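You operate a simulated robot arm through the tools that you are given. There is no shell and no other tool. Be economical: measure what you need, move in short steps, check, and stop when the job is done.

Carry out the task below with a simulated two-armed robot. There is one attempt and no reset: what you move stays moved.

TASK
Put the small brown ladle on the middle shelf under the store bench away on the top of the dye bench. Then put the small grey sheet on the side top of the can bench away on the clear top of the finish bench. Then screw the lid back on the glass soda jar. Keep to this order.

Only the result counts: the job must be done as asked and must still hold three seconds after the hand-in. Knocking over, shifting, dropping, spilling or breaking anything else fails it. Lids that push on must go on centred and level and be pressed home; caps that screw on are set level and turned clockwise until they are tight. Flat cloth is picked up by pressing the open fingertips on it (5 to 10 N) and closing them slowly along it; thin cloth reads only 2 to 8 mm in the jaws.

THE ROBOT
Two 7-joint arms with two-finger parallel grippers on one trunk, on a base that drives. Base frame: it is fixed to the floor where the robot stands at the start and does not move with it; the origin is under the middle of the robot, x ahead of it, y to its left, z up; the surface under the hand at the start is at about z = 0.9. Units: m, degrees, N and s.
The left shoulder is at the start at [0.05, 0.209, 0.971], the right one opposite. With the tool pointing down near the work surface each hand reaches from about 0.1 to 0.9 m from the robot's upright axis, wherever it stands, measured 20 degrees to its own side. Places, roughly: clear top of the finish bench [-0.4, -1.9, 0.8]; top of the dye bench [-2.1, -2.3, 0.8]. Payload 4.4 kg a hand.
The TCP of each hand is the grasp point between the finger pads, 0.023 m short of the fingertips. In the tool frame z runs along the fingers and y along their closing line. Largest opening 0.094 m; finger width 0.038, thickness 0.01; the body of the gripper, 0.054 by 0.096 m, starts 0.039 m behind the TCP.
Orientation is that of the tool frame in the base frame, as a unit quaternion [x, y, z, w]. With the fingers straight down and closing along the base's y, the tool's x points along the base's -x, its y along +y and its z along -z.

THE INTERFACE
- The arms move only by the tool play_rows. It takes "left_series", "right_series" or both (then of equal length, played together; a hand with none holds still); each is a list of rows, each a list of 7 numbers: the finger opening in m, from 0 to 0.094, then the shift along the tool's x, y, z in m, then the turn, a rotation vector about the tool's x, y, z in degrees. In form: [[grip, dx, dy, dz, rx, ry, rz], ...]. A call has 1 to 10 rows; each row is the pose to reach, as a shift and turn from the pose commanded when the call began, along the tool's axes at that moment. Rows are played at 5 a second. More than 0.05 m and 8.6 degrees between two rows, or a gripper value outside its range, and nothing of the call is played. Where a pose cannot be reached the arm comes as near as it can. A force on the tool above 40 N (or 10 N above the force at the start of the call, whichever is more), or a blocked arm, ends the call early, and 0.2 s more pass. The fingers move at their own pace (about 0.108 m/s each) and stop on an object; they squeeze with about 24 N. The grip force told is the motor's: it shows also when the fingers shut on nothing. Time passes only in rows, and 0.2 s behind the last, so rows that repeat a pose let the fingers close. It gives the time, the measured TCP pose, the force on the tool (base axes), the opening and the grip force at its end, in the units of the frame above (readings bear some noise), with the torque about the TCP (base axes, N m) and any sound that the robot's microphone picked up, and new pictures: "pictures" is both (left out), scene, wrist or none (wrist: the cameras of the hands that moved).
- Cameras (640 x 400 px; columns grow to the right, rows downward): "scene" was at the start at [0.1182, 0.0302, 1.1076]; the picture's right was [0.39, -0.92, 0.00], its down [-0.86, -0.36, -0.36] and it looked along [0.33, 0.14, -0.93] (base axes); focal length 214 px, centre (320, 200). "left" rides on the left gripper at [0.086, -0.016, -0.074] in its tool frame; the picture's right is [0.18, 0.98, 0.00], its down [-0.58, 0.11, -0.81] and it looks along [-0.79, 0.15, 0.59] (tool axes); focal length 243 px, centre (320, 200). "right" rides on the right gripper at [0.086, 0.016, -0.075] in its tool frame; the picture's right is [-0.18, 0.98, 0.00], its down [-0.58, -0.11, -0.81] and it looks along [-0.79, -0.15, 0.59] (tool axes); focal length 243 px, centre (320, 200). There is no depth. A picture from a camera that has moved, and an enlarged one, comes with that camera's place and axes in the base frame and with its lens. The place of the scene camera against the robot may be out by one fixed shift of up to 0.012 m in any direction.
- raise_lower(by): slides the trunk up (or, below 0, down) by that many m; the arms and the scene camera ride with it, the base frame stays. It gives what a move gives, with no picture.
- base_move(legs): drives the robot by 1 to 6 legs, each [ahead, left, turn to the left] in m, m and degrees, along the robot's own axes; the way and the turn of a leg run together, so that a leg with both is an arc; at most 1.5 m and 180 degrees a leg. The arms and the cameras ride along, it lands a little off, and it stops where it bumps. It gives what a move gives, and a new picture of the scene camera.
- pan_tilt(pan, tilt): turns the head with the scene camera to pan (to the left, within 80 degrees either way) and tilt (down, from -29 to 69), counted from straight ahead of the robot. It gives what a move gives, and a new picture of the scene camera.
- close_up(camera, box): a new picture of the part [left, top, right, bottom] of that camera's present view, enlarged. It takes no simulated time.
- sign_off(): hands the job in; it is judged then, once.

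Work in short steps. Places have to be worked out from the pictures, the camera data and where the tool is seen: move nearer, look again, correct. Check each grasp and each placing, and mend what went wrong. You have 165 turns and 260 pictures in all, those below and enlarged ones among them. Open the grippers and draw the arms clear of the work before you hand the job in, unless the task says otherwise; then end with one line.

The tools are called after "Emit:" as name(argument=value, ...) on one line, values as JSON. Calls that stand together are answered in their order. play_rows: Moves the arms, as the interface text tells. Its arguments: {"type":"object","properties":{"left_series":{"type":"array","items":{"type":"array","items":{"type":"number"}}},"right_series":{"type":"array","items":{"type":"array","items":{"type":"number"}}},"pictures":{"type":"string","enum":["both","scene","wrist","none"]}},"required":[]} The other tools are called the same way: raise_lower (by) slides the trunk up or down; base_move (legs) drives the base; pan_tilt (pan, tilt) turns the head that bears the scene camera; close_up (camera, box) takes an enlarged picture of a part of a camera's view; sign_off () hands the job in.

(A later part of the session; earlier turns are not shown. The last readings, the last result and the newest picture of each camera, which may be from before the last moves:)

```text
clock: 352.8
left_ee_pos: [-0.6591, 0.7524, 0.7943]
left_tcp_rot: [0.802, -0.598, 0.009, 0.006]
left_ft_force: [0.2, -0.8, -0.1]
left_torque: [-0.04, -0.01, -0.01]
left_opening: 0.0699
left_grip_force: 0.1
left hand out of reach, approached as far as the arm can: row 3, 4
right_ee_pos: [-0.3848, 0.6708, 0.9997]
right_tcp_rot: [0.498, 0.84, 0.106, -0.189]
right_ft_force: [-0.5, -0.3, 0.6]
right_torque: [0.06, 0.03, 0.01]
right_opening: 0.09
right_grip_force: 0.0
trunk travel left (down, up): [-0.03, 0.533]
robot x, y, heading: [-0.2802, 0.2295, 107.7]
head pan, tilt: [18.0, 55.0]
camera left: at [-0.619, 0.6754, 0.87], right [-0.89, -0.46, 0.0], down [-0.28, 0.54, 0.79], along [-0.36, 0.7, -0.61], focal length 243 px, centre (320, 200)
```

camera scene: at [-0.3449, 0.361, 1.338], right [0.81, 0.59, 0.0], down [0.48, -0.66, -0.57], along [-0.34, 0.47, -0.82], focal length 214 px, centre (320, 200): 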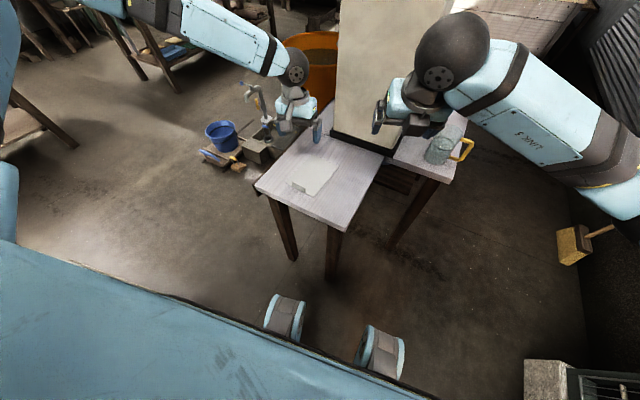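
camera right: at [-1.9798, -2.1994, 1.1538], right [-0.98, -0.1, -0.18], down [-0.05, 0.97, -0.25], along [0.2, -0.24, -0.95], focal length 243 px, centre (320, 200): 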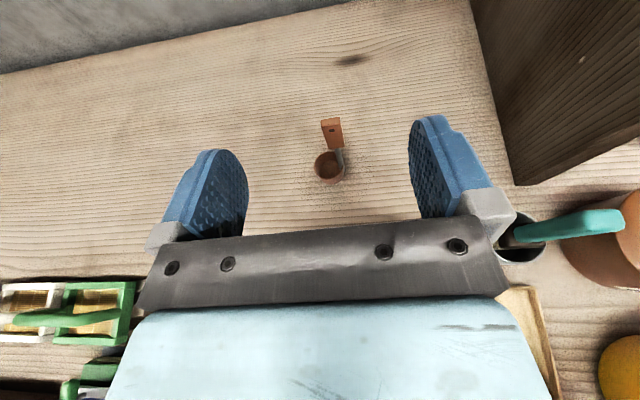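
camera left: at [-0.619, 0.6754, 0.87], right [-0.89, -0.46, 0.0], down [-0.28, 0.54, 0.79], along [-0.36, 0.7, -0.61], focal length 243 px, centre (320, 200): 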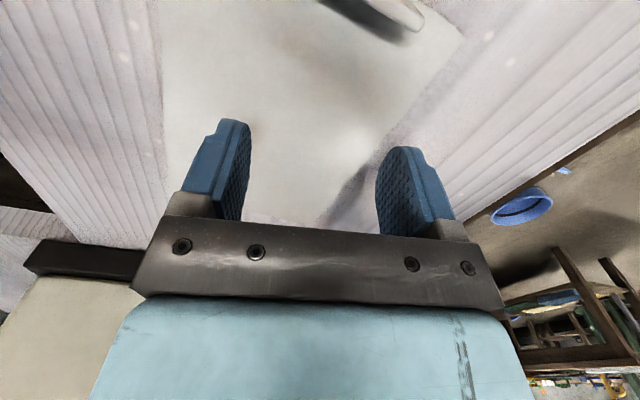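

The reach limit is on the inboard side, so I lift, slide the base 0.16 m to the right, and bring the hand back left.

Emit:
play_rows(left_series=[[0.07, 0, 0, -0.04, 0, 0, 0], [0.07, 0, 0, -0.08, 0, 0, 0]], pictures="none")

Emit:
base_move(legs=[[0, -0.16, 0]])

Emit:
play_rows(left_series=[[0.07, 0, 0.04, 0, 0, 0, 0], [0.07, 0, 0.08, 0, 0, 0, 0], [0.07, 0, 0.12, 0, 0, 0, 0], [0.07, 0, 0.155, 0, 0, 0, 0], [0.07, 0, 0.155, 0.04, 0, 0, 0], [0.07, 0, 0.155, 0.06, 0, 0, 0]], pictures="wrist")

```text
clock: 353.4
left_ee_pos: [-0.6599, 0.7526, 0.8744]
left_tcp_rot: [0.802, -0.598, 0.009, 0.005]
left_ft_force: [0.1, 0.3, 0.1]
left_torque: [-0.02, -0.01, 0.0]
left_opening: 0.07
left_grip_force: 0.1
right_ee_pos: [-0.3854, 0.6705, 0.9992]
right_tcp_rot: [0.499, 0.839, 0.106, -0.189]
right_ft_force: [-0.2, -1.1, 0.2]
right_torque: [0.01, 0.01, -0.02]
right_opening: 0.0898
right_grip_force: 0.1
trunk travel left (down, up): [-0.03, 0.533]
robot x, y, heading: [-0.2779, 0.2353, 107.9]
head pan, tilt: [18.0, 55.0]
```

```text
clock: 355.4
left_ee_pos: [-0.5111, 0.8008, 0.8728]
left_tcp_rot: [0.803, -0.596, 0.009, 0.006]
left_ft_force: [0.0, 0.4, 0.1]
left_torque: [-0.01, -0.02, -0.01]
left_opening: 0.0702
left_grip_force: 0.0
right_ee_pos: [-0.2368, 0.7185, 0.9984]
right_tcp_rot: [0.497, 0.84, 0.105, -0.19]
right_ft_force: [0.5, -0.4, 0.8]
right_torque: [-0.02, 0.01, -0.01]
right_opening: 0.09
right_grip_force: 0.1
trunk travel left (down, up): [-0.03, 0.533]
robot x, y, heading: [-0.1311, 0.2774, 107.9]
head pan, tilt: [18.0, 55.0]
camera scene: at [-0.1947, 0.4095, 1.1032], right [0.81, 0.59, 0.0], down [0.48, -0.66, -0.57], along [-0.34, 0.46, -0.82], focal length 214 px, centre (320, 200)
```

scene: 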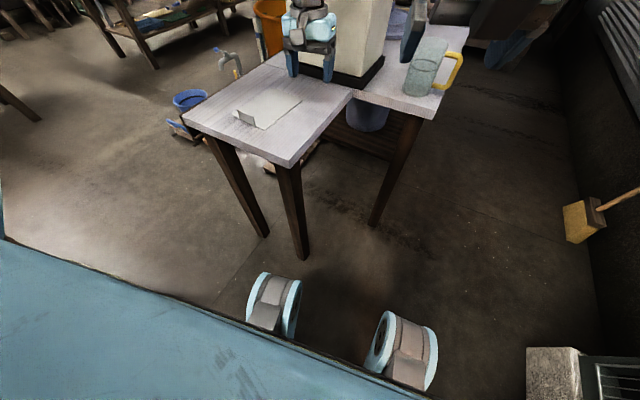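

```text
clock: 356.9
left_ee_pos: [-0.6597, 0.7534, 0.8135]
left_tcp_rot: [0.803, -0.595, 0.008, 0.005]
left_ft_force: [0.0, 0.2, -0.5]
left_torque: [0.0, 0.01, -0.01]
left_opening: 0.0702
left_grip_force: 0.1
right_ee_pos: [-0.2361, 0.7198, 0.9986]
right_tcp_rot: [0.497, 0.84, 0.106, -0.189]
right_ft_force: [0.1, 0.2, 1.0]
right_torque: [-0.01, 0.01, 0.01]
right_opening: 0.09
right_grip_force: 0.1
trunk travel left (down, up): [-0.03, 0.533]
robot x, y, heading: [-0.1304, 0.2796, 108.3]
head pan, tilt: [18.0, 55.0]
camera left: at [-0.6189, 0.6779, 0.89], right [-0.89, -0.46, 0.0], down [-0.28, 0.54, 0.79], along [-0.37, 0.7, -0.61], focal length 243 px, centre (320, 200)
```

left: 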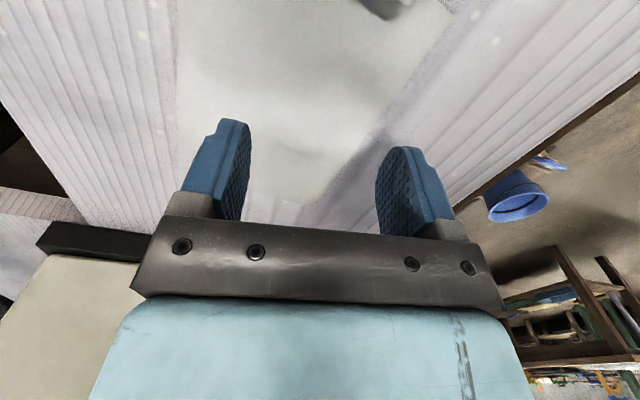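

Good reach now, tool level. Recentre (−2 cm y, +1.5 cm x) and descend to just above contact.

Emit:
play_rows(left_series=[[0.07, 0.008, -0.01, 0.01, 0, 0, 0], [0.07, 0.015, -0.02, 0.02, 0, 0, 0], [0.07, 0.015, -0.02, 0.03, 0, 0, 0], [0.07, 0.015, -0.02, 0.036, 0, 0, 0], [0.07, 0.015, -0.02, 0.038, 0, 0, 0]], pictures="wrist")

```text
clock: 358.1
left_ee_pos: [-0.6353, 0.7457, 0.7751]
left_tcp_rot: [0.803, -0.595, 0.008, 0.005]
left_ft_force: [-0.1, -0.5, 3.1]
left_torque: [0.04, 0.07, 0.0]
left_opening: 0.0703
left_grip_force: 0.2
right_ee_pos: [-0.2366, 0.7186, 0.9995]
right_tcp_rot: [0.497, 0.84, 0.105, -0.189]
right_ft_force: [-0.1, -0.3, 0.5]
right_torque: [-0.01, 0.01, -0.03]
right_opening: 0.0901
right_grip_force: 0.1
trunk travel left (down, up): [-0.03, 0.533]
robot x, y, heading: [-0.1338, 0.2783, 108.0]
head pan, tilt: [18.0, 55.0]
camera left: at [-0.5946, 0.6694, 0.8523], right [-0.89, -0.46, 0.0], down [-0.28, 0.54, 0.79], along [-0.37, 0.7, -0.61], focal length 243 px, centre (320, 200)
```

left: 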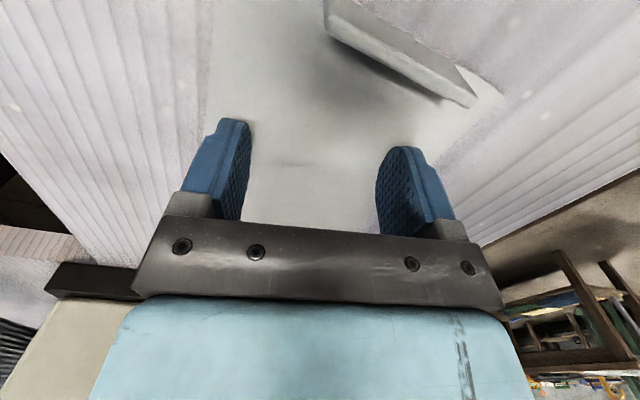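

3 N contact, both tips on the sheet. Press to ~8 N then close slowly.

Emit:
play_rows(left_series=[[0.07, 0, 0, 0.001, 0, 0, 0], [0.07, 0, 0, 0.0015, 0, 0, 0]], pictures="none")

```text
clock: 358.6
left_ee_pos: [-0.6356, 0.7445, 0.7752]
left_tcp_rot: [0.803, -0.596, 0.008, 0.006]
left_ft_force: [-1.7, -1.5, 13.4]
left_torque: [0.14, 0.16, 0.07]
left_opening: 0.0702
left_grip_force: 0.5
right_ee_pos: [-0.2353, 0.7181, 1.0007]
right_tcp_rot: [0.496, 0.841, 0.104, -0.19]
right_ft_force: [0.2, 1.6, -0.1]
right_torque: [0.02, 0.01, -0.01]
right_opening: 0.0901
right_grip_force: 0.0
trunk travel left (down, up): [-0.03, 0.533]
robot x, y, heading: [-0.1287, 0.2821, 108.1]
head pan, tilt: [18.0, 55.0]
```

Emit:
play_rows(left_series=[[0.066, 0, 0, -0.0006, 0, 0, 0], [0.06, 0, 0, -0.0006, 0, 0, 0], [0.053, 0, 0, -0.0006, 0, 0, 0], [0.046, 0, 0, -0.0006, 0, 0, 0], [0.039, 0, 0, -0.0006, 0, 0, 0], [0.032, 0, 0, -0.0006, 0, 0, 0], [0.025, 0, 0, -0.0006, 0, 0, 0], [0.018, 0, 0, -0.0006, 0, 0, 0], [0.01, 0, 0, -0.0006, 0, 0, 0], [0.0, 0, 0, -0.0006, 0, 0, 0]], pictures="wrist")

```text
clock: 360.9
left_ee_pos: [-0.6344, 0.7447, 0.7756]
left_tcp_rot: [0.803, -0.596, 0.009, 0.006]
left_ft_force: [0.5, -0.8, 14.9]
left_torque: [0.24, 0.06, 0.01]
left_opening: 0.0
left_grip_force: 23.9
right_ee_pos: [-0.2351, 0.7182, 0.9983]
right_tcp_rot: [0.496, 0.84, 0.105, -0.191]
right_ft_force: [0.1, -0.6, -0.4]
right_torque: [-0.03, 0.02, 0.01]
right_opening: 0.0902
right_grip_force: 0.2
trunk travel left (down, up): [-0.03, 0.533]
robot x, y, heading: [-0.1335, 0.277, 108.0]
head pan, tilt: [18.0, 55.0]
camera left: at [-0.5935, 0.6693, 0.8518], right [-0.89, -0.46, 0.0], down [-0.28, 0.54, 0.79], along [-0.37, 0.7, -0.61], focal length 243 px, centre (320, 200)
```

left: 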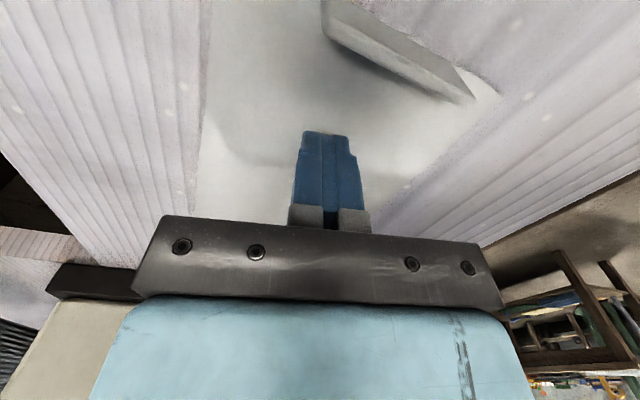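

Still nothing caught — the sheet is stiff. But its upturned tab (from about (−0.61,0.68) to (−0.65,0.683), ~3 cm high) can be gripped directly: I lift, open, yaw −73° so the jaws close across it.

Emit:
play_rows(left_series=[[0.0, 0, 0, -0.04, 0, 0, 0], [0.05, 0, 0, -0.08, 0, 0, -8], [0.07, 0, 0, -0.09, 0, 0, -16.5], [0.07, 0, 0, -0.09, 0, 0, -25], [0.07, 0, 0, -0.09, 0, 0, -33], [0.07, 0, 0, -0.09, 0, 0, -41], [0.07, 0, 0, -0.09, 0, 0, -49], [0.07, 0, 0, -0.09, 0, 0, -57], [0.07, 0, 0, -0.09, 0, 0, -65], [0.07, 0, 0, -0.09, 0, 0, -73]], pictures="wrist")

Emit:
close_up(camera="scene", box=[170, 40, 370, 180])

```text
clock: 363.1
left_ee_pos: [-0.6352, 0.7461, 0.8646]
left_tcp_rot: [1.0, 0.0, 0.004, 0.01]
left_ft_force: [0.3, -0.1, 0.0]
left_torque: [-0.01, 0.01, -0.02]
left_opening: 0.0702
left_grip_force: 0.1
right_ee_pos: [-0.2366, 0.7202, 0.9982]
right_tcp_rot: [0.497, 0.84, 0.105, -0.189]
right_ft_force: [-0.4, 0.3, -0.6]
right_torque: [0.0, 0.0, 0.0]
right_opening: 0.0901
right_grip_force: 0.1
trunk travel left (down, up): [-0.03, 0.533]
robot x, y, heading: [-0.1271, 0.2772, 108.0]
head pan, tilt: [18.0, 55.0]
camera left: at [-0.5487, 0.7656, 0.9393], right [0.18, -0.98, 0.02], down [-0.59, -0.09, 0.8], along [-0.79, -0.16, -0.59], focal length 243 px, centre (320, 200)
```

left: 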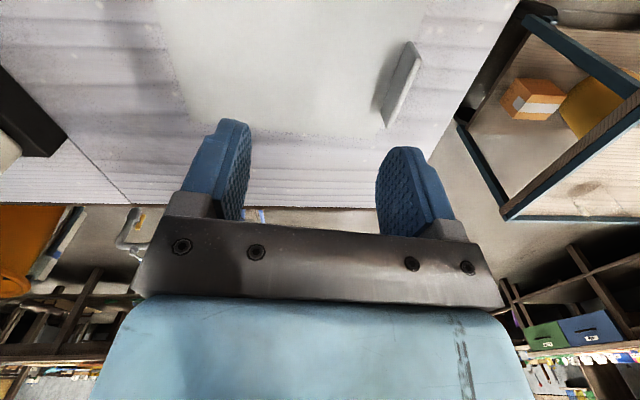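

```text
2.86 times, centred on (270, 110) of scene
camera zoom: at [-0.1948, 0.4094, 1.1032], right [0.81, 0.59, 0.0], down [0.48, -0.66, -0.57], along [-0.34, 0.46, -0.82], focal length 613 px, centre (463, 457)
```

zoom: 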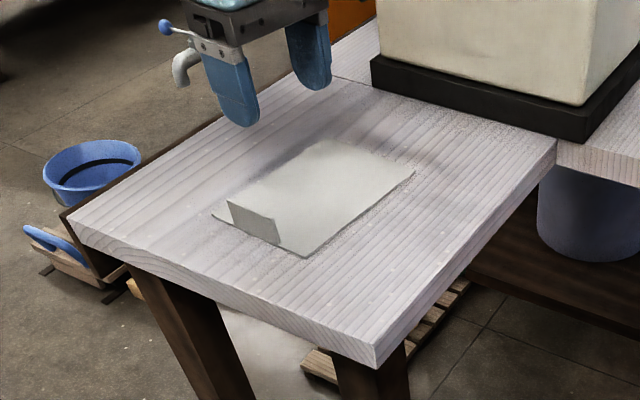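

The tab centre is at (−0.625, 0.693), nearly along x. I move over it and descend, straddling it.

Emit:
play_rows(left_series=[[0.06, 0.005, 0.027, 0, 0, 0, 0], [0.06, 0.01, 0.053, 0, 0, 0, 0], [0.06, 0.01, 0.053, 0.025, 0, 0, 0], [0.06, 0.01, 0.053, 0.045, 0, 0, 0]], pictures="wrist")

Emit:
close_up(camera="scene", box=[170, 40, 370, 180])

```text
clock: 364.1
left_ee_pos: [-0.6242, 0.6912, 0.8212]
left_tcp_rot: [1.0, -0.002, 0.004, 0.01]
left_ft_force: [-0.1, 0.0, 0.7]
left_torque: [0.01, -0.03, -0.01]
left_opening: 0.0601
left_grip_force: 0.1
right_ee_pos: [-0.2368, 0.7194, 0.9993]
right_tcp_rot: [0.497, 0.841, 0.105, -0.189]
right_ft_force: [-0.3, -0.8, -0.2]
right_torque: [-0.01, -0.04, -0.04]
right_opening: 0.0899
right_grip_force: 0.1
trunk travel left (down, up): [-0.03, 0.533]
robot x, y, heading: [-0.1317, 0.2777, 108.2]
head pan, tilt: [18.0, 55.0]
camera left: at [-0.5373, 0.7105, 0.8956], right [0.18, -0.98, 0.02], down [-0.59, -0.09, 0.8], along [-0.79, -0.16, -0.59], focal length 243 px, centre (320, 200)
```

left: 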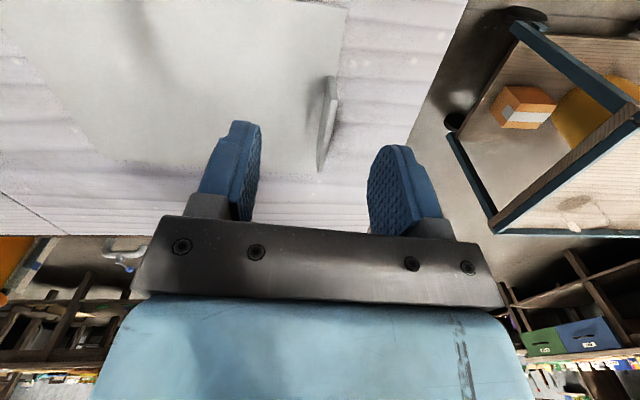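

```text
2.86 times, centred on (270, 110) of scene
camera zoom: at [-0.195, 0.4095, 1.1032], right [0.81, 0.59, 0.0], down [0.48, -0.66, -0.57], along [-0.34, 0.46, -0.82], focal length 613 px, centre (463, 457)
```

zoom: 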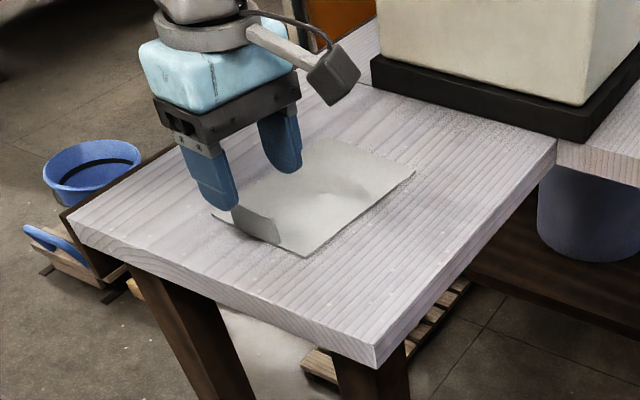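

Aligned over the tab. Descend 3.7 cm and close.

Emit:
play_rows(left_series=[[0.06, 0.0, 0.001, 0.015, 0, 0, 0], [0.06, 0.0, 0.001, 0.028, 0, 0, 0], [0.06, 0.0, 0.001, 0.036, 0, 0, 0], [0.045, 0.0, 0.001, 0.036, 0, 0, 0], [0.03, 0.0, 0.001, 0.036, 0, 0, 0], [0.015, 0.0, 0.001, 0.036, 0, 0, 0], [0.0, 0.0, 0.001, 0.036, 0, 0, 0], [0.0, 0.0, 0.001, 0.036, 0, 0, 0], [0.0, 0.0, 0.001, 0.036, 0, 0, 0]], pictures="wrist")

```text
clock: 366.1
left_ee_pos: [-0.6254, 0.6906, 0.7855]
left_tcp_rot: [1.0, -0.001, 0.004, 0.01]
left_ft_force: [-0.3, 0.4, 0.4]
left_torque: [0.11, -0.03, -0.03]
left_opening: 0.0037
left_grip_force: 24.1
right_ee_pos: [-0.2376, 0.7181, 0.9984]
right_tcp_rot: [0.497, 0.84, 0.105, -0.19]
right_ft_force: [0.2, 1.0, 0.3]
right_torque: [0.02, -0.01, -0.01]
right_opening: 0.0899
right_grip_force: 0.0
trunk travel left (down, up): [-0.03, 0.533]
robot x, y, heading: [-0.1309, 0.2782, 108.2]
head pan, tilt: [18.0, 55.0]
camera left: at [-0.5378, 0.7095, 0.8596], right [0.18, -0.98, 0.02], down [-0.59, -0.09, 0.8], along [-0.79, -0.16, -0.59], focal length 243 px, centre (320, 200)
```

left: 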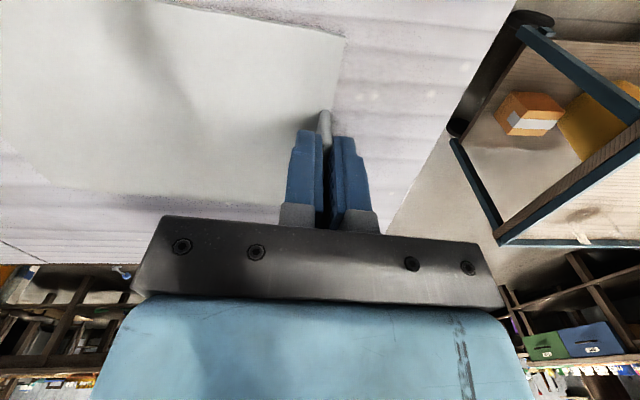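

Opening reads 3.7 mm: the tab is gripped. Lift 10 cm and check.

Emit:
play_rows(left_series=[[0.0, 0, 0, -0.03, 0, 0, 0], [0.0, 0, 0, -0.06, 0, 0, 0], [0.0, 0, 0, -0.09, 0, 0, 0], [0.0, 0, 0, -0.12, 0, 0, 0], [0.0, 0, 0, -0.15, 0, 0, 0]], pictures="both")

```text
clock: 367.2
left_ee_pos: [-0.6273, 0.6935, 0.935]
left_tcp_rot: [1.0, -0.002, 0.004, 0.011]
left_ft_force: [0.0, 0.6, -0.3]
left_torque: [-0.05, 0.0, -0.02]
left_opening: 0.0035
left_grip_force: 23.8
right_ee_pos: [-0.237, 0.7189, 0.9993]
right_tcp_rot: [0.497, 0.84, 0.106, -0.19]
right_ft_force: [0.1, 0.1, 0.4]
right_torque: [0.01, -0.05, -0.02]
right_opening: 0.09
right_grip_force: 0.1
trunk travel left (down, up): [-0.03, 0.533]
robot x, y, heading: [-0.1307, 0.2799, 108.0]
head pan, tilt: [18.0, 55.0]
camera scene: at [-0.1946, 0.4093, 1.1032], right [0.81, 0.59, 0.0], down [0.48, -0.66, -0.57], along [-0.34, 0.46, -0.82], focal length 214 px, centre (320, 200)
camera left: at [-0.5404, 0.713, 1.0096], right [0.18, -0.98, 0.02], down [-0.59, -0.09, 0.8], along [-0.79, -0.16, -0.59], focal length 243 px, centre (320, 200)
```

scene: 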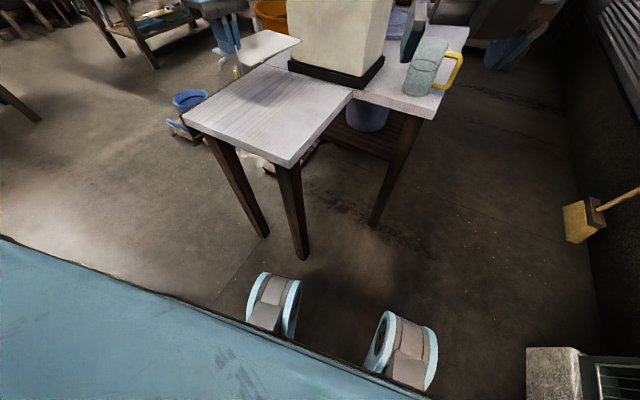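
left: 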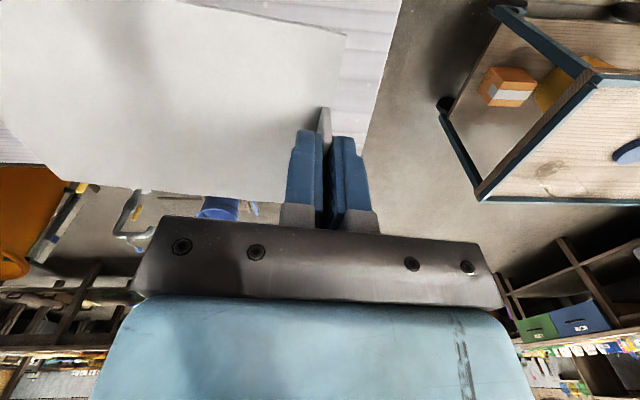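

The stiff sheet is up, held by its tab. Raise the trunk and go to the finish bench.

Emit:
raise_lower(by=0.4)

Emit:
base_move(legs=[[0, 0, -100], [0, 0, -98], [0.95, 0, 0]])

Emit:
pan_tilt(pan=0, tilt=45)

```text
clock: 371.1
left_ee_pos: [-0.6267, 0.6955, 1.3338]
left_tcp_rot: [1.0, -0.001, 0.004, 0.011]
left_ft_force: [0.4, -0.6, 0.8]
left_torque: [-0.06, -0.02, 0.04]
left_opening: 0.0037
left_grip_force: 24.1
right_ee_pos: [-0.2376, 0.7198, 1.3984]
right_tcp_rot: [0.496, 0.841, 0.105, -0.189]
right_ft_force: [-0.4, -0.2, -0.5]
right_torque: [-0.03, 0.03, -0.01]
right_opening: 0.0902
right_grip_force: 0.1
trunk travel left (down, up): [-0.43, 0.133]
robot x, y, heading: [-0.1318, 0.2758, 108.5]
head pan, tilt: [18.0, 55.0]
```

```text
clock: 384.4
left_ee_pos: [0.1809, -1.2272, 1.3352]
left_tcp_rot: [0.168, 0.986, 0.01, -0.002]
left_ft_force: [-0.2, 0.7, 0.2]
left_torque: [-0.01, -0.03, -0.05]
left_opening: 0.0032
left_grip_force: 24.0
right_ee_pos: [-0.1952, -1.1207, 1.3997]
right_tcp_rot: [0.746, -0.63, 0.169, 0.135]
right_ft_force: [0.1, 0.7, 0.2]
right_torque: [0.0, 0.03, 0.0]
right_opening: 0.0901
right_grip_force: 0.1
trunk travel left (down, up): [-0.43, 0.133]
robot x, y, heading: [-0.1517, -0.6738, -91.0]
head pan, tilt: [18.0, 55.0]
camera scene: at [-0.1327, -0.7988, 1.5032], right [-0.96, -0.29, 0.0], down [-0.24, 0.78, -0.57], along [0.17, -0.55, -0.82], focal length 214 px, centre (320, 200)
```

scene: 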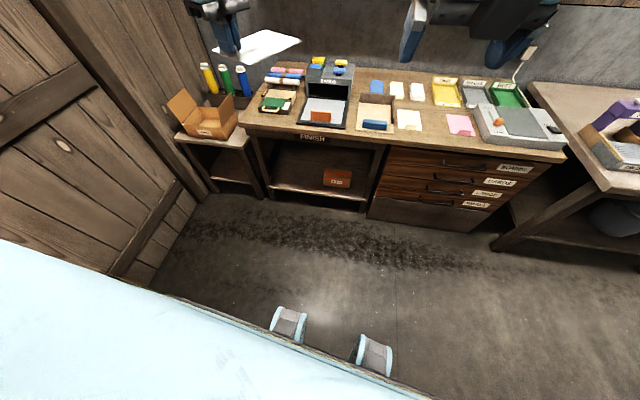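

```text
clock: 385.2
left_ee_pos: [0.1809, -1.2265, 1.335]
left_tcp_rot: [0.168, 0.986, 0.011, -0.003]
left_ft_force: [0.8, 0.3, -0.5]
left_torque: [-0.04, 0.0, 0.02]
left_opening: 0.0035
left_grip_force: 24.0
right_ee_pos: [-0.1957, -1.1216, 1.4002]
right_tcp_rot: [0.746, -0.63, 0.169, 0.135]
right_ft_force: [0.7, 0.4, 0.9]
right_torque: [-0.02, -0.01, 0.01]
right_opening: 0.0899
right_grip_force: 0.1
trunk travel left (down, up): [-0.43, 0.133]
robot x, y, heading: [-0.1487, -0.6677, -91.2]
head pan, tilt: [0.0, 45.0]
camera scene: at [-0.1552, -0.8116, 1.5165], right [-1.0, 0.02, 0.0], down [0.01, 0.71, -0.71], along [-0.01, -0.71, -0.71], focal length 214 px, centre (320, 200)
```

scene: 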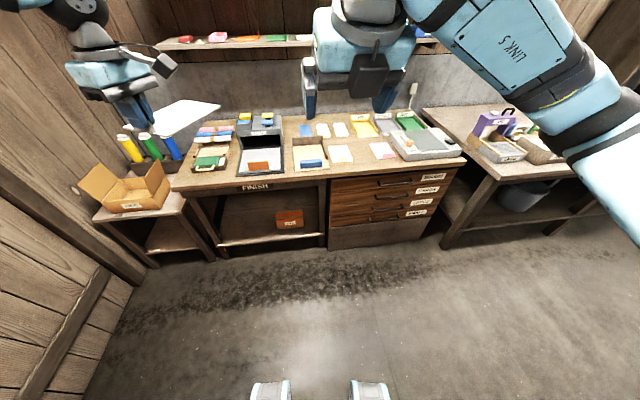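

Emit:
close_up(camera="scene", box=[280, 100, 470, 200])

```text
3.37 times, centred on (375, 150) of scene
camera zoom: at [-0.1552, -0.8116, 1.5165], right [-1.0, 0.02, 0.0], down [0.01, 0.71, -0.71], along [-0.01, -0.71, -0.71], focal length 722 px, centre (135, 368)
```

zoom: 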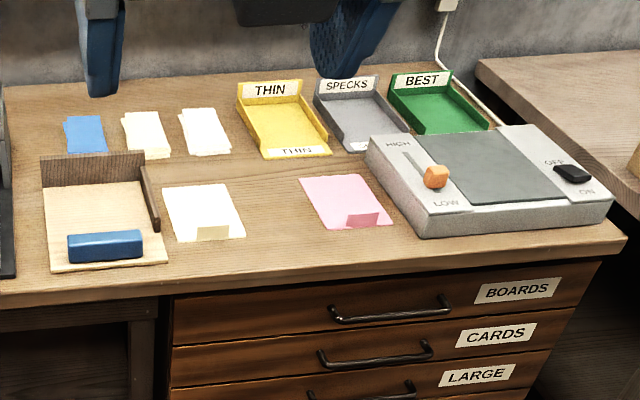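

Two similar sheets lie there with a 14 cm clear gap between them, centred at (−0.42, −1.935). I'll lay mine in that gap, so TCP goes to (−0.441, −1.853) after a −19° yaw. First drive into place.

Emit:
base_move(legs=[[0.58, 0, 1.2], [0, -0.62, 0]])

Emit:
pan_tilt(pan=25, tilt=50)

```text
clock: 393.9
left_ee_pos: [-0.4228, -1.7963, 1.3339]
left_tcp_rot: [0.161, 0.987, 0.01, -0.003]
left_ft_force: [-0.9, 0.0, -0.1]
left_torque: [0.04, -0.01, -0.02]
left_opening: 0.0034
left_grip_force: 24.8
right_ee_pos: [-0.8, -1.6959, 1.3981]
right_tcp_rot: [0.75, -0.625, 0.17, 0.134]
right_ft_force: [-0.1, 0.0, -0.2]
right_torque: [0.01, 0.03, 0.0]
right_opening: 0.0898
right_grip_force: 0.0
trunk travel left (down, up): [-0.43, 0.133]
robot x, y, heading: [-0.763, -1.2465, -90.3]
head pan, tilt: [0.0, 45.0]
camera scene: at [-0.7637, -1.3856, 1.5166], right [-1.0, 0.01, 0.0], down [0.0, 0.71, -0.71], along [0.0, -0.71, -0.71], focal length 214 px, centre (320, 200)
```

scene: 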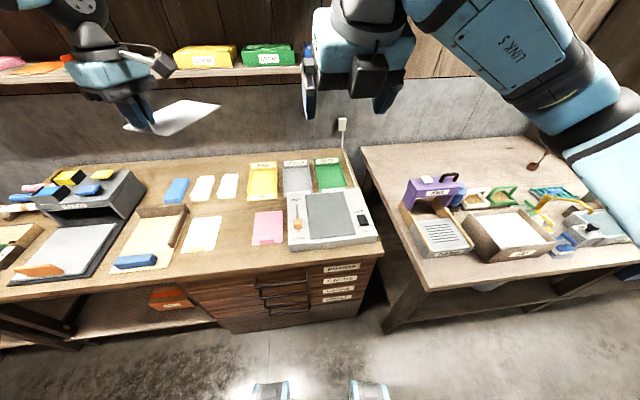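

```text
clock: 394.8
left_ee_pos: [-0.4218, -1.7973, 1.3349]
left_tcp_rot: [0.16, 0.987, 0.011, -0.003]
left_ft_force: [-0.1, -0.5, -0.1]
left_torque: [0.03, 0.0, -0.02]
left_opening: 0.0034
left_grip_force: 24.1
right_ee_pos: [-0.8008, -1.6969, 1.398]
right_tcp_rot: [0.75, -0.625, 0.17, 0.134]
right_ft_force: [0.1, 0.0, -0.3]
right_torque: [-0.01, 0.0, 0.02]
right_opening: 0.09
right_grip_force: 0.1
trunk travel left (down, up): [-0.43, 0.133]
robot x, y, heading: [-0.7647, -1.2431, -90.7]
head pan, tilt: [25.0, 50.0]
camera scene: at [-0.7314, -1.3743, 1.5097], right [-0.91, -0.42, 0.0], down [-0.32, 0.7, -0.64], along [0.27, -0.58, -0.77], focal length 214 px, centre (320, 200)
```

scene: 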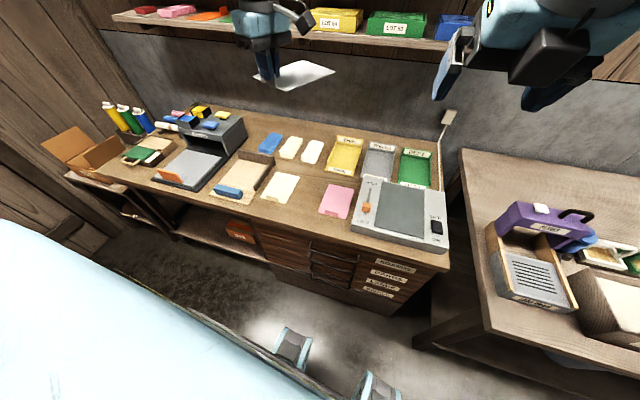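

Emit:
close_up(camera="scene", box=[250, 120, 370, 220])

```text
4.00 times, centred on (310, 170) of scene
camera zoom: at [-0.7314, -1.3743, 1.5097], right [-0.91, -0.42, 0.0], down [-0.32, 0.7, -0.64], along [0.27, -0.58, -0.77], focal length 858 px, centre (360, 320)
```

zoom: 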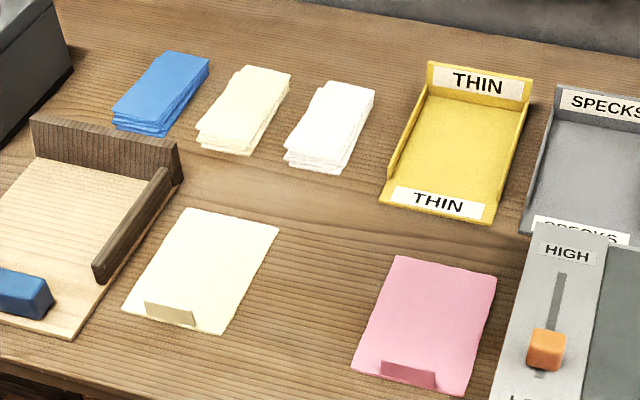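

Gap measured from two views: bench z≈0.805, gap centre (−0.4225, −1.92), turned 7°. So I need TCP (−0.4535, −1.841) with a −25° yaw. Nudge the base, yaw, and lower.

Emit:
base_move(legs=[[0, -0.035, 0]])

Emit:
play_rows(left_series=[[0.0, -0.004, -0.011, 0, 0, 0, -6.5], [0.0, -0.007, -0.021, 0, 0, 0, -13], [0.0, -0.011, -0.032, 0, 0, 0, -19.5], [0.0, -0.014, -0.042, 0, 0, 0, -25.3], [0.0, -0.014, -0.042, 0, 0, 0, -25.3]], pictures="none")

Emit:
raise_lower(by=-0.35)

Emit:
close_up(camera="left", box=[0, 0, 640, 400])

```text
clock: 395.8
left_ee_pos: [-0.4565, -1.797, 1.3336]
left_tcp_rot: [0.161, 0.987, 0.01, -0.002]
left_ft_force: [-0.2, -0.1, -0.9]
left_torque: [0.03, 0.04, 0.01]
left_opening: 0.0036
left_grip_force: 24.4
right_ee_pos: [-0.8345, -1.6952, 1.397]
right_tcp_rot: [0.751, -0.624, 0.17, 0.135]
right_ft_force: [-0.7, -0.3, -0.2]
right_torque: [-0.02, -0.03, -0.03]
right_opening: 0.0901
right_grip_force: 0.0
trunk travel left (down, up): [-0.43, 0.133]
robot x, y, heading: [-0.796, -1.2477, -90.3]
head pan, tilt: [25.0, 50.0]
camera scene: at [-0.7645, -1.374, 1.5096], right [-0.91, -0.42, 0.0], down [-0.32, 0.7, -0.64], along [0.27, -0.58, -0.77], focal length 214 px, centre (320, 200)
```

scene: 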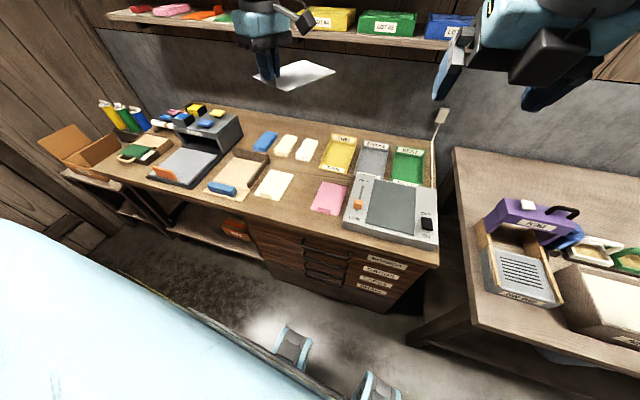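

```text
clock: 397.0
left_ee_pos: [-0.4568, -1.8412, 1.3334]
left_tcp_rot: [-0.06, 0.998, 0.011, 0.001]
left_ft_force: [0.1, -0.3, 0.8]
left_torque: [0.0, -0.03, 0.04]
left_opening: 0.0033
left_grip_force: 23.8
right_ee_pos: [-0.8346, -1.6961, 1.3999]
right_tcp_rot: [0.75, -0.625, 0.17, 0.135]
right_ft_force: [0.3, 1.4, -1.1]
right_torque: [-0.02, 0.0, 0.0]
right_opening: 0.0899
right_grip_force: 0.2
trunk travel left (down, up): [-0.43, 0.133]
robot x, y, heading: [-0.7965, -1.2443, -90.3]
head pan, tilt: [25.0, 50.0]
```

```text
clock: 400.4
left_ee_pos: [-0.4569, -1.8423, 0.983]
left_tcp_rot: [-0.06, 0.998, 0.01, 0.001]
left_ft_force: [0.3, 0.7, 0.4]
left_torque: [-0.02, -0.01, -0.06]
left_opening: 0.0034
left_grip_force: 24.2
right_ee_pos: [-0.8354, -1.6964, 1.0504]
right_tcp_rot: [0.75, -0.625, 0.17, 0.134]
right_ft_force: [0.8, -0.3, -0.3]
right_torque: [0.0, 0.0, -0.01]
right_opening: 0.0904
right_grip_force: 0.0
trunk travel left (down, up): [-0.08, 0.483]
robot x, y, heading: [-0.7968, -1.2432, -90.1]
head pan, tilt: [25.0, 50.0]
```

```text
1.00 times, centred on (320, 200) of left (not enlarged: the box is as wide or as high as the picture)
camera zoom: at [-0.5396, -1.8678, 1.0573], right [-0.3, 0.95, 0.02], down [0.57, 0.16, 0.81], along [0.77, 0.25, -0.59], focal length 243 px, centre (320, 200)
```

zoom: 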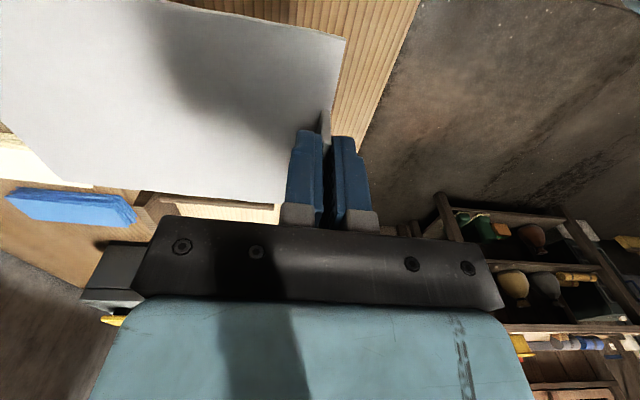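

Lower the hand another 10 cm and check against the neighbours with the scene camera.

Emit:
play_rows(left_series=[[0.0, 0, 0, 0.04, 0, 0, 0], [0.0, 0, 0, 0.08, 0, 0, 0], [0.0, 0, 0, 0.11, 0, 0, 0], [0.0, 0, 0, 0.11, 0, 0, 0]], pictures="scene")

Emit:
close_up(camera="scene", box=[220, 60, 400, 180])

```text
clock: 401.4
left_ee_pos: [-0.455, -1.8369, 0.8739]
left_tcp_rot: [-0.06, 0.998, 0.011, 0.0]
left_ft_force: [-0.2, -0.5, -0.5]
left_torque: [-0.02, -0.03, 0.01]
left_opening: 0.0036
left_grip_force: 24.0
right_ee_pos: [-0.8371, -1.6963, 1.0491]
right_tcp_rot: [0.75, -0.625, 0.17, 0.134]
right_ft_force: [0.4, -0.8, 0.3]
right_torque: [0.0, 0.04, 0.01]
right_opening: 0.0901
right_grip_force: 0.0
trunk travel left (down, up): [-0.08, 0.483]
robot x, y, heading: [-0.7993, -1.245, -90.1]
head pan, tilt: [25.0, 50.0]
camera scene: at [-0.7662, -1.3737, 1.1597], right [-0.91, -0.42, 0.0], down [-0.32, 0.7, -0.64], along [0.27, -0.58, -0.77], focal length 214 px, centre (320, 200)
```

scene: 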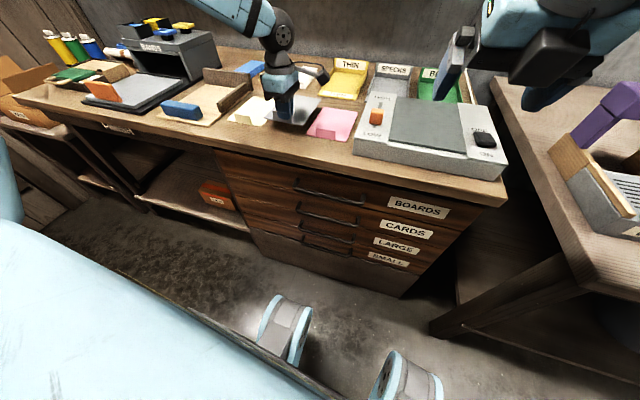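

```text
3.33 times, centred on (310, 120) of scene
camera zoom: at [-0.7662, -1.3737, 1.1597], right [-0.91, -0.42, 0.0], down [-0.32, 0.7, -0.64], along [0.27, -0.58, -0.77], focal length 715 px, centre (353, 467)
```

zoom: 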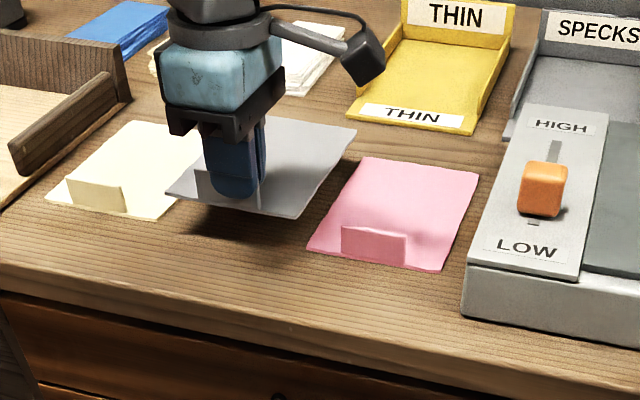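

It will land centred between the white and pink sheets. Lower 3 cm.

Emit:
play_rows(left_series=[[0.0, 0, 0, 0.012, 0, 0, 0], [0.0, 0, 0, 0.024, 0, 0, 0], [0.0, 0, 0, 0.03, 0, 0, 0], [0.0, 0, 0, 0.03, 0, 0, 0]], pictures="none")

Emit:
close_up(camera="scene", box=[220, 60, 400, 180])

```text
clock: 402.4
left_ee_pos: [-0.4569, -1.838, 0.8421]
left_tcp_rot: [-0.059, 0.998, 0.01, -0.002]
left_ft_force: [0.3, 0.6, 0.8]
left_torque: [-0.03, 0.02, 0.03]
left_opening: 0.0033
left_grip_force: 24.3
right_ee_pos: [-0.8356, -1.6959, 1.0502]
right_tcp_rot: [0.75, -0.625, 0.17, 0.134]
right_ft_force: [-0.1, 0.3, 0.1]
right_torque: [0.0, 0.02, 0.01]
right_opening: 0.0901
right_grip_force: 0.0
trunk travel left (down, up): [-0.08, 0.483]
robot x, y, heading: [-0.7955, -1.2465, -90.3]
head pan, tilt: [25.0, 50.0]
```

```text
3.33 times, centred on (310, 120) of scene
camera zoom: at [-0.766, -1.3739, 1.1597], right [-0.91, -0.42, 0.0], down [-0.32, 0.7, -0.64], along [0.27, -0.58, -0.77], focal length 715 px, centre (353, 467)
```

zoom: 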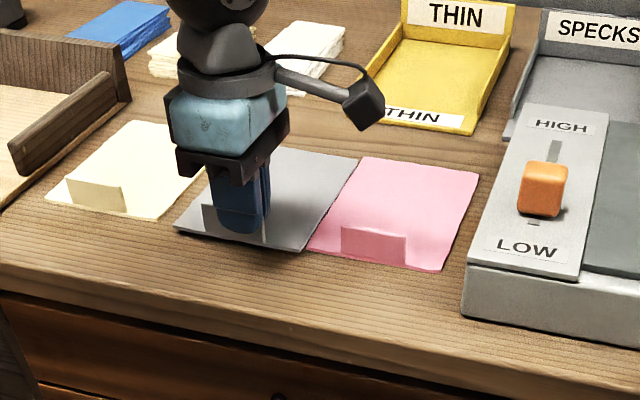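

Slightly too near the pink one: shift 8 mm east, then lower to contact.

Emit:
play_rows(left_series=[[0.0, -0.008, 0, 0.0, 0, 0, 0], [0.0, -0.008, 0, 0.003, 0, 0, 0], [0.0, -0.008, 0, 0.005, 0, 0, 0], [0.0, -0.008, 0, 0.005, 0, 0, 0]], pictures="none")

Emit:
close_up(camera="scene", box=[220, 60, 400, 180])

```text
clock: 403.4
left_ee_pos: [-0.449, -1.8358, 0.8384]
left_tcp_rot: [-0.06, 0.998, 0.011, 0.0]
left_ft_force: [0.1, -0.5, 1.1]
left_torque: [-0.15, 0.05, 0.03]
left_opening: 0.0036
left_grip_force: 24.2
right_ee_pos: [-0.8359, -1.6957, 1.0502]
right_tcp_rot: [0.75, -0.625, 0.169, 0.134]
right_ft_force: [0.9, -0.2, 0.3]
right_torque: [0.0, 0.01, 0.0]
right_opening: 0.0901
right_grip_force: 0.0
trunk travel left (down, up): [-0.08, 0.483]
robot x, y, heading: [-0.7992, -1.2431, -90.1]
head pan, tilt: [25.0, 50.0]
```

```text
3.33 times, centred on (310, 120) of scene
camera zoom: at [-0.7661, -1.3739, 1.1597], right [-0.91, -0.42, 0.0], down [-0.32, 0.7, -0.64], along [0.27, -0.58, -0.77], focal length 715 px, centre (353, 467)
```

zoom: 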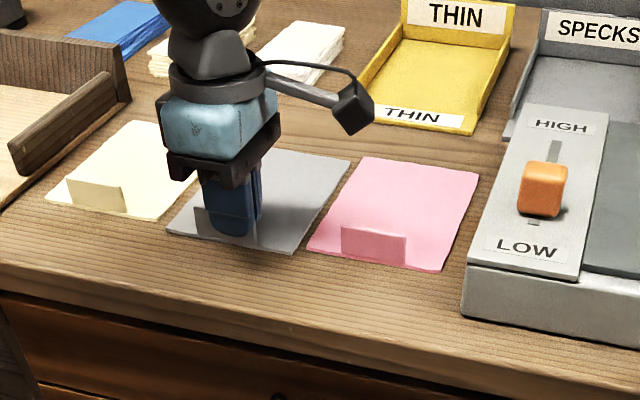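

In the gap and just touching. Release gently and lift straight up.

Emit:
play_rows(left_series=[[0.01, 0, 0, 0.0, 0, 0, 0], [0.02, 0, 0, 0.0, 0, 0, 0], [0.03, 0, 0, 0.0, 0, 0, 0], [0.03, 0, 0, -0.02, 0, 0, 0], [0.03, 0, 0, -0.06, 0, 0, 0], [0.03, 0, 0, -0.1, 0, 0, 0], [0.06, 0, 0, -0.14, 0, 0, 0]], pictures="scene")

Emit:
close_up(camera="scene", box=[220, 60, 400, 180])

```text
clock: 405.0
left_ee_pos: [-0.4482, -1.8389, 0.9794]
left_tcp_rot: [-0.06, 0.998, 0.011, 0.001]
left_ft_force: [-0.5, -0.1, 0.1]
left_torque: [-0.02, -0.02, 0.02]
left_opening: 0.0599
left_grip_force: 0.0
right_ee_pos: [-0.836, -1.6957, 1.0495]
right_tcp_rot: [0.751, -0.624, 0.17, 0.133]
right_ft_force: [0.3, 0.5, 0.1]
right_torque: [-0.02, 0.02, 0.01]
right_opening: 0.0901
right_grip_force: 0.0
trunk travel left (down, up): [-0.08, 0.483]
robot x, y, heading: [-0.7975, -1.2444, -90.6]
head pan, tilt: [25.0, 50.0]
camera scene: at [-0.7664, -1.3734, 1.1597], right [-0.91, -0.42, 0.0], down [-0.32, 0.7, -0.64], along [0.27, -0.58, -0.77], focal length 214 px, centre (320, 200)
```

scene: 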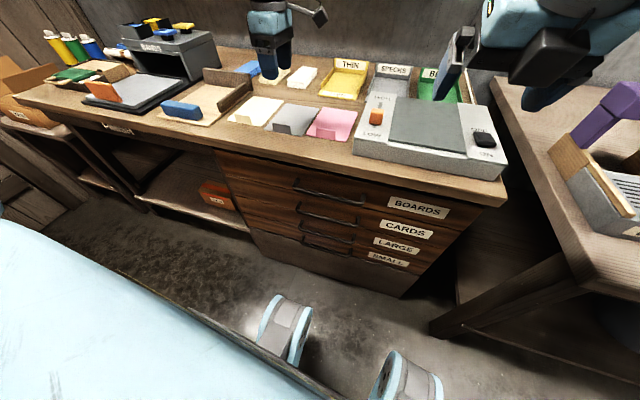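

```text
3.33 times, centred on (310, 120) of scene
camera zoom: at [-0.7664, -1.3734, 1.1597], right [-0.91, -0.42, 0.0], down [-0.32, 0.7, -0.64], along [0.27, -0.58, -0.77], focal length 715 px, centre (353, 467)
```

zoom: 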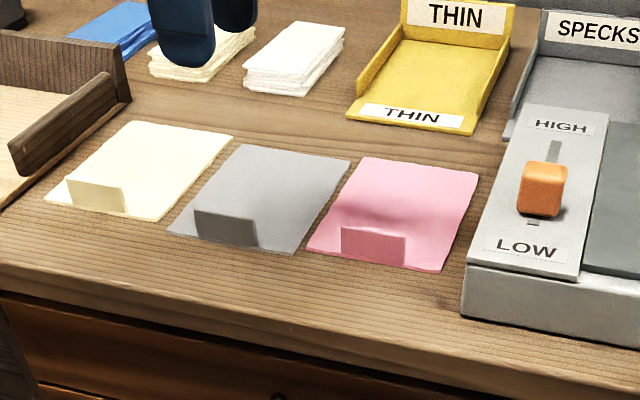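

The grey sheet lies flat in the clear gap. Now the jar: raise, bring the right tool to vertical and unwind its yaw by 170°.

Emit:
raise_lower(by=0.32)

Emit:
play_rows(right_series=[[0.09, 0, 0, -0.02, 0, -8, 0], [0.09, 0, 0, -0.04, 0, -16, 0], [0.09, 0, 0, -0.06, 0, -24.5, 0]], pictures="none")

Emit:
play_rows(right_series=[[0.09, 0, 0, 0, 0, 0, -8.5], [0.09, 0, 0, 0, 0, 0, -17], [0.09, 0, 0, 0, 0, 0, -25.5], [0.09, 0, 0, 0, 0, 0, -34], [0.09, 0, 0, 0, 0, 0, -42.5], [0.09, 0, 0, 0, 0, 0, -51], [0.09, 0, 0, 0, 0, 0, -59.5], [0.09, 0, 0, 0, 0, 0, -68], [0.09, 0, 0, 0, 0, 0, -76.5], [0.09, 0, 0, 0, 0, 0, -85]], pictures="none")

Emit:
play_rows(right_series=[[0.09, 0, 0, 0, 0, 0, -8.5], [0.09, 0, 0, 0, 0, 0, -17], [0.09, 0, 0, 0, 0, 0, -25.5], [0.09, 0, 0, 0, 0, 0, -34], [0.09, 0, 0, 0, 0, 0, -42.5], [0.09, 0, 0, 0, 0, 0, -51], [0.09, 0, 0, 0, 0, 0, -59.5], [0.09, 0, 0, 0, 0, 0, -68], [0.09, 0, 0, 0, 0, 0, -76.5], [0.09, 0, 0, 0, 0, 0, -85]], pictures="none")

```text
clock: 408.2
left_ee_pos: [-0.4479, -1.8401, 1.299]
left_tcp_rot: [-0.059, 0.998, 0.01, 0.0]
left_ft_force: [0.0, 0.1, 0.5]
left_torque: [0.0, 0.02, -0.02]
left_opening: 0.0599
left_grip_force: 0.0
right_ee_pos: [-0.8345, -1.6961, 1.3691]
right_tcp_rot: [0.75, -0.625, 0.17, 0.133]
right_ft_force: [-0.9, 0.7, -0.2]
right_torque: [-0.02, -0.01, 0.04]
right_opening: 0.09
right_grip_force: 0.1
trunk travel left (down, up): [-0.4, 0.163]
robot x, y, heading: [-0.7965, -1.2462, -90.1]
head pan, tilt: [25.0, 50.0]
```

```text
clock: 409.0
left_ee_pos: [-0.4481, -1.8406, 1.2966]
left_tcp_rot: [-0.059, 0.998, 0.01, 0.001]
left_ft_force: [0.5, -0.3, -0.1]
left_torque: [-0.03, 0.01, 0.01]
left_opening: 0.06
left_grip_force: 0.1
right_ee_pos: [-0.84, -1.6694, 1.4225]
right_tcp_rot: [0.769, -0.639, 0.005, -0.002]
right_ft_force: [0.3, -0.1, 0.8]
right_torque: [0.03, -0.04, 0.0]
right_opening: 0.0899
right_grip_force: 0.0
trunk travel left (down, up): [-0.4, 0.163]
robot x, y, heading: [-0.7992, -1.245, -90.5]
head pan, tilt: [25.0, 50.0]
```

```text
clock: 411.2
left_ee_pos: [-0.4487, -1.8395, 1.2977]
left_tcp_rot: [-0.06, 0.998, 0.011, 0.0]
left_ft_force: [1.5, 0.8, 0.2]
left_torque: [-0.02, 0.02, 0.03]
left_opening: 0.0599
left_grip_force: 0.0
right_ee_pos: [-0.8411, -1.6715, 1.4232]
right_tcp_rot: [0.999, 0.05, 0.006, 0.003]
right_ft_force: [0.2, -0.1, 0.1]
right_torque: [0.0, -0.01, -0.01]
right_opening: 0.0898
right_grip_force: 0.0
trunk travel left (down, up): [-0.4, 0.163]
robot x, y, heading: [-0.7987, -1.2407, -90.2]
head pan, tilt: [25.0, 50.0]
```

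```text
clock: 413.4
left_ee_pos: [-0.4481, -1.8392, 1.2986]
left_tcp_rot: [-0.06, 0.998, 0.01, 0.0]
left_ft_force: [0.7, -0.2, 0.2]
left_torque: [-0.01, 0.0, -0.03]
left_opening: 0.0601
left_grip_force: 0.0
right_ee_pos: [-0.842, -1.6726, 1.4243]
right_tcp_rot: [0.702, 0.712, 0.002, 0.007]
right_ft_force: [0.3, 1.3, 0.2]
right_torque: [-0.01, 0.03, 0.0]
right_opening: 0.0899
right_grip_force: 0.0
trunk travel left (down, up): [-0.4, 0.163]
robot x, y, heading: [-0.7988, -1.239, -90.5]
head pan, tilt: [25.0, 50.0]
```

Now drive to the trolley's east side facing it.

Emit:
base_move(legs=[[0, 0.63, 0.5], [-1.03, 0, 0], [0, 0, -90]])

Emit:
pan_tilt(pan=0, tilt=55)

```text
clock: 428.1
left_ee_pos: [-0.7565, -0.5914, 1.2983]
left_tcp_rot: [0.661, 0.75, 0.007, 0.008]
left_ft_force: [0.3, 0.6, 0.5]
left_torque: [-0.01, 0.01, 0.03]
left_opening: 0.0599
left_grip_force: 0.1
right_ee_pos: [-0.5928, -0.1956, 1.4229]
right_tcp_rot: [1.0, 0.01, -0.003, 0.006]
right_ft_force: [-0.3, -0.5, 0.2]
right_torque: [0.01, 0.01, 0.05]
right_opening: 0.0901
right_grip_force: 0.0
trunk travel left (down, up): [-0.4, 0.163]
robot x, y, heading: [-0.1689, -0.2399, -179.9]
head pan, tilt: [25.0, 50.0]
camera scene: at [-0.3027, -0.2611, 1.4797], right [-0.43, 0.9, 0.0], down [0.69, 0.33, -0.64], along [-0.58, -0.27, -0.77], focal length 214 px, centre (320, 200)
```

scene: 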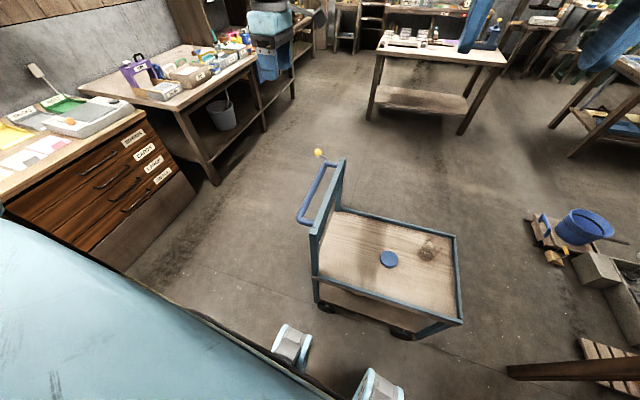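

```text
clock: 429.0
left_ee_pos: [-0.7561, -0.5925, 1.2966]
left_tcp_rot: [0.661, 0.751, 0.008, 0.008]
left_ft_force: [-0.1, -0.6, 0.4]
left_torque: [0.02, 0.0, -0.01]
left_opening: 0.06
left_grip_force: 0.1
right_ee_pos: [-0.5911, -0.1969, 1.4243]
right_tcp_rot: [1.0, 0.011, -0.004, 0.006]
right_ft_force: [-0.7, 0.2, 0.5]
right_torque: [0.0, 0.01, 0.01]
right_opening: 0.0897
right_grip_force: 0.0
trunk travel left (down, up): [-0.4, 0.163]
robot x, y, heading: [-0.1625, -0.2399, -179.9]
head pan, tilt: [0.0, 55.0]
camera scene: at [-0.3052, -0.2286, 1.4732], right [0.0, 1.0, 0.0], down [0.82, 0.0, -0.57], along [-0.57, 0.0, -0.82], focal length 214 px, centre (320, 200)
```

scene: 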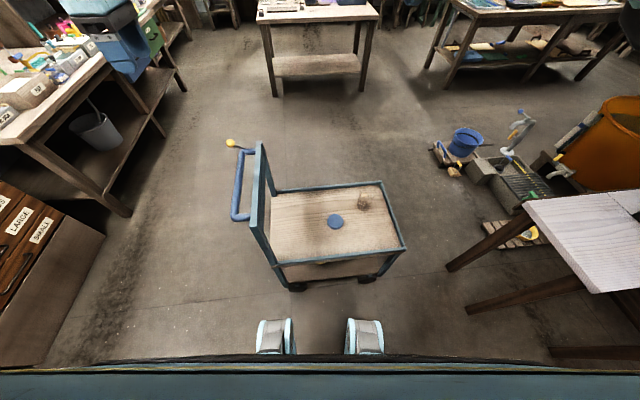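

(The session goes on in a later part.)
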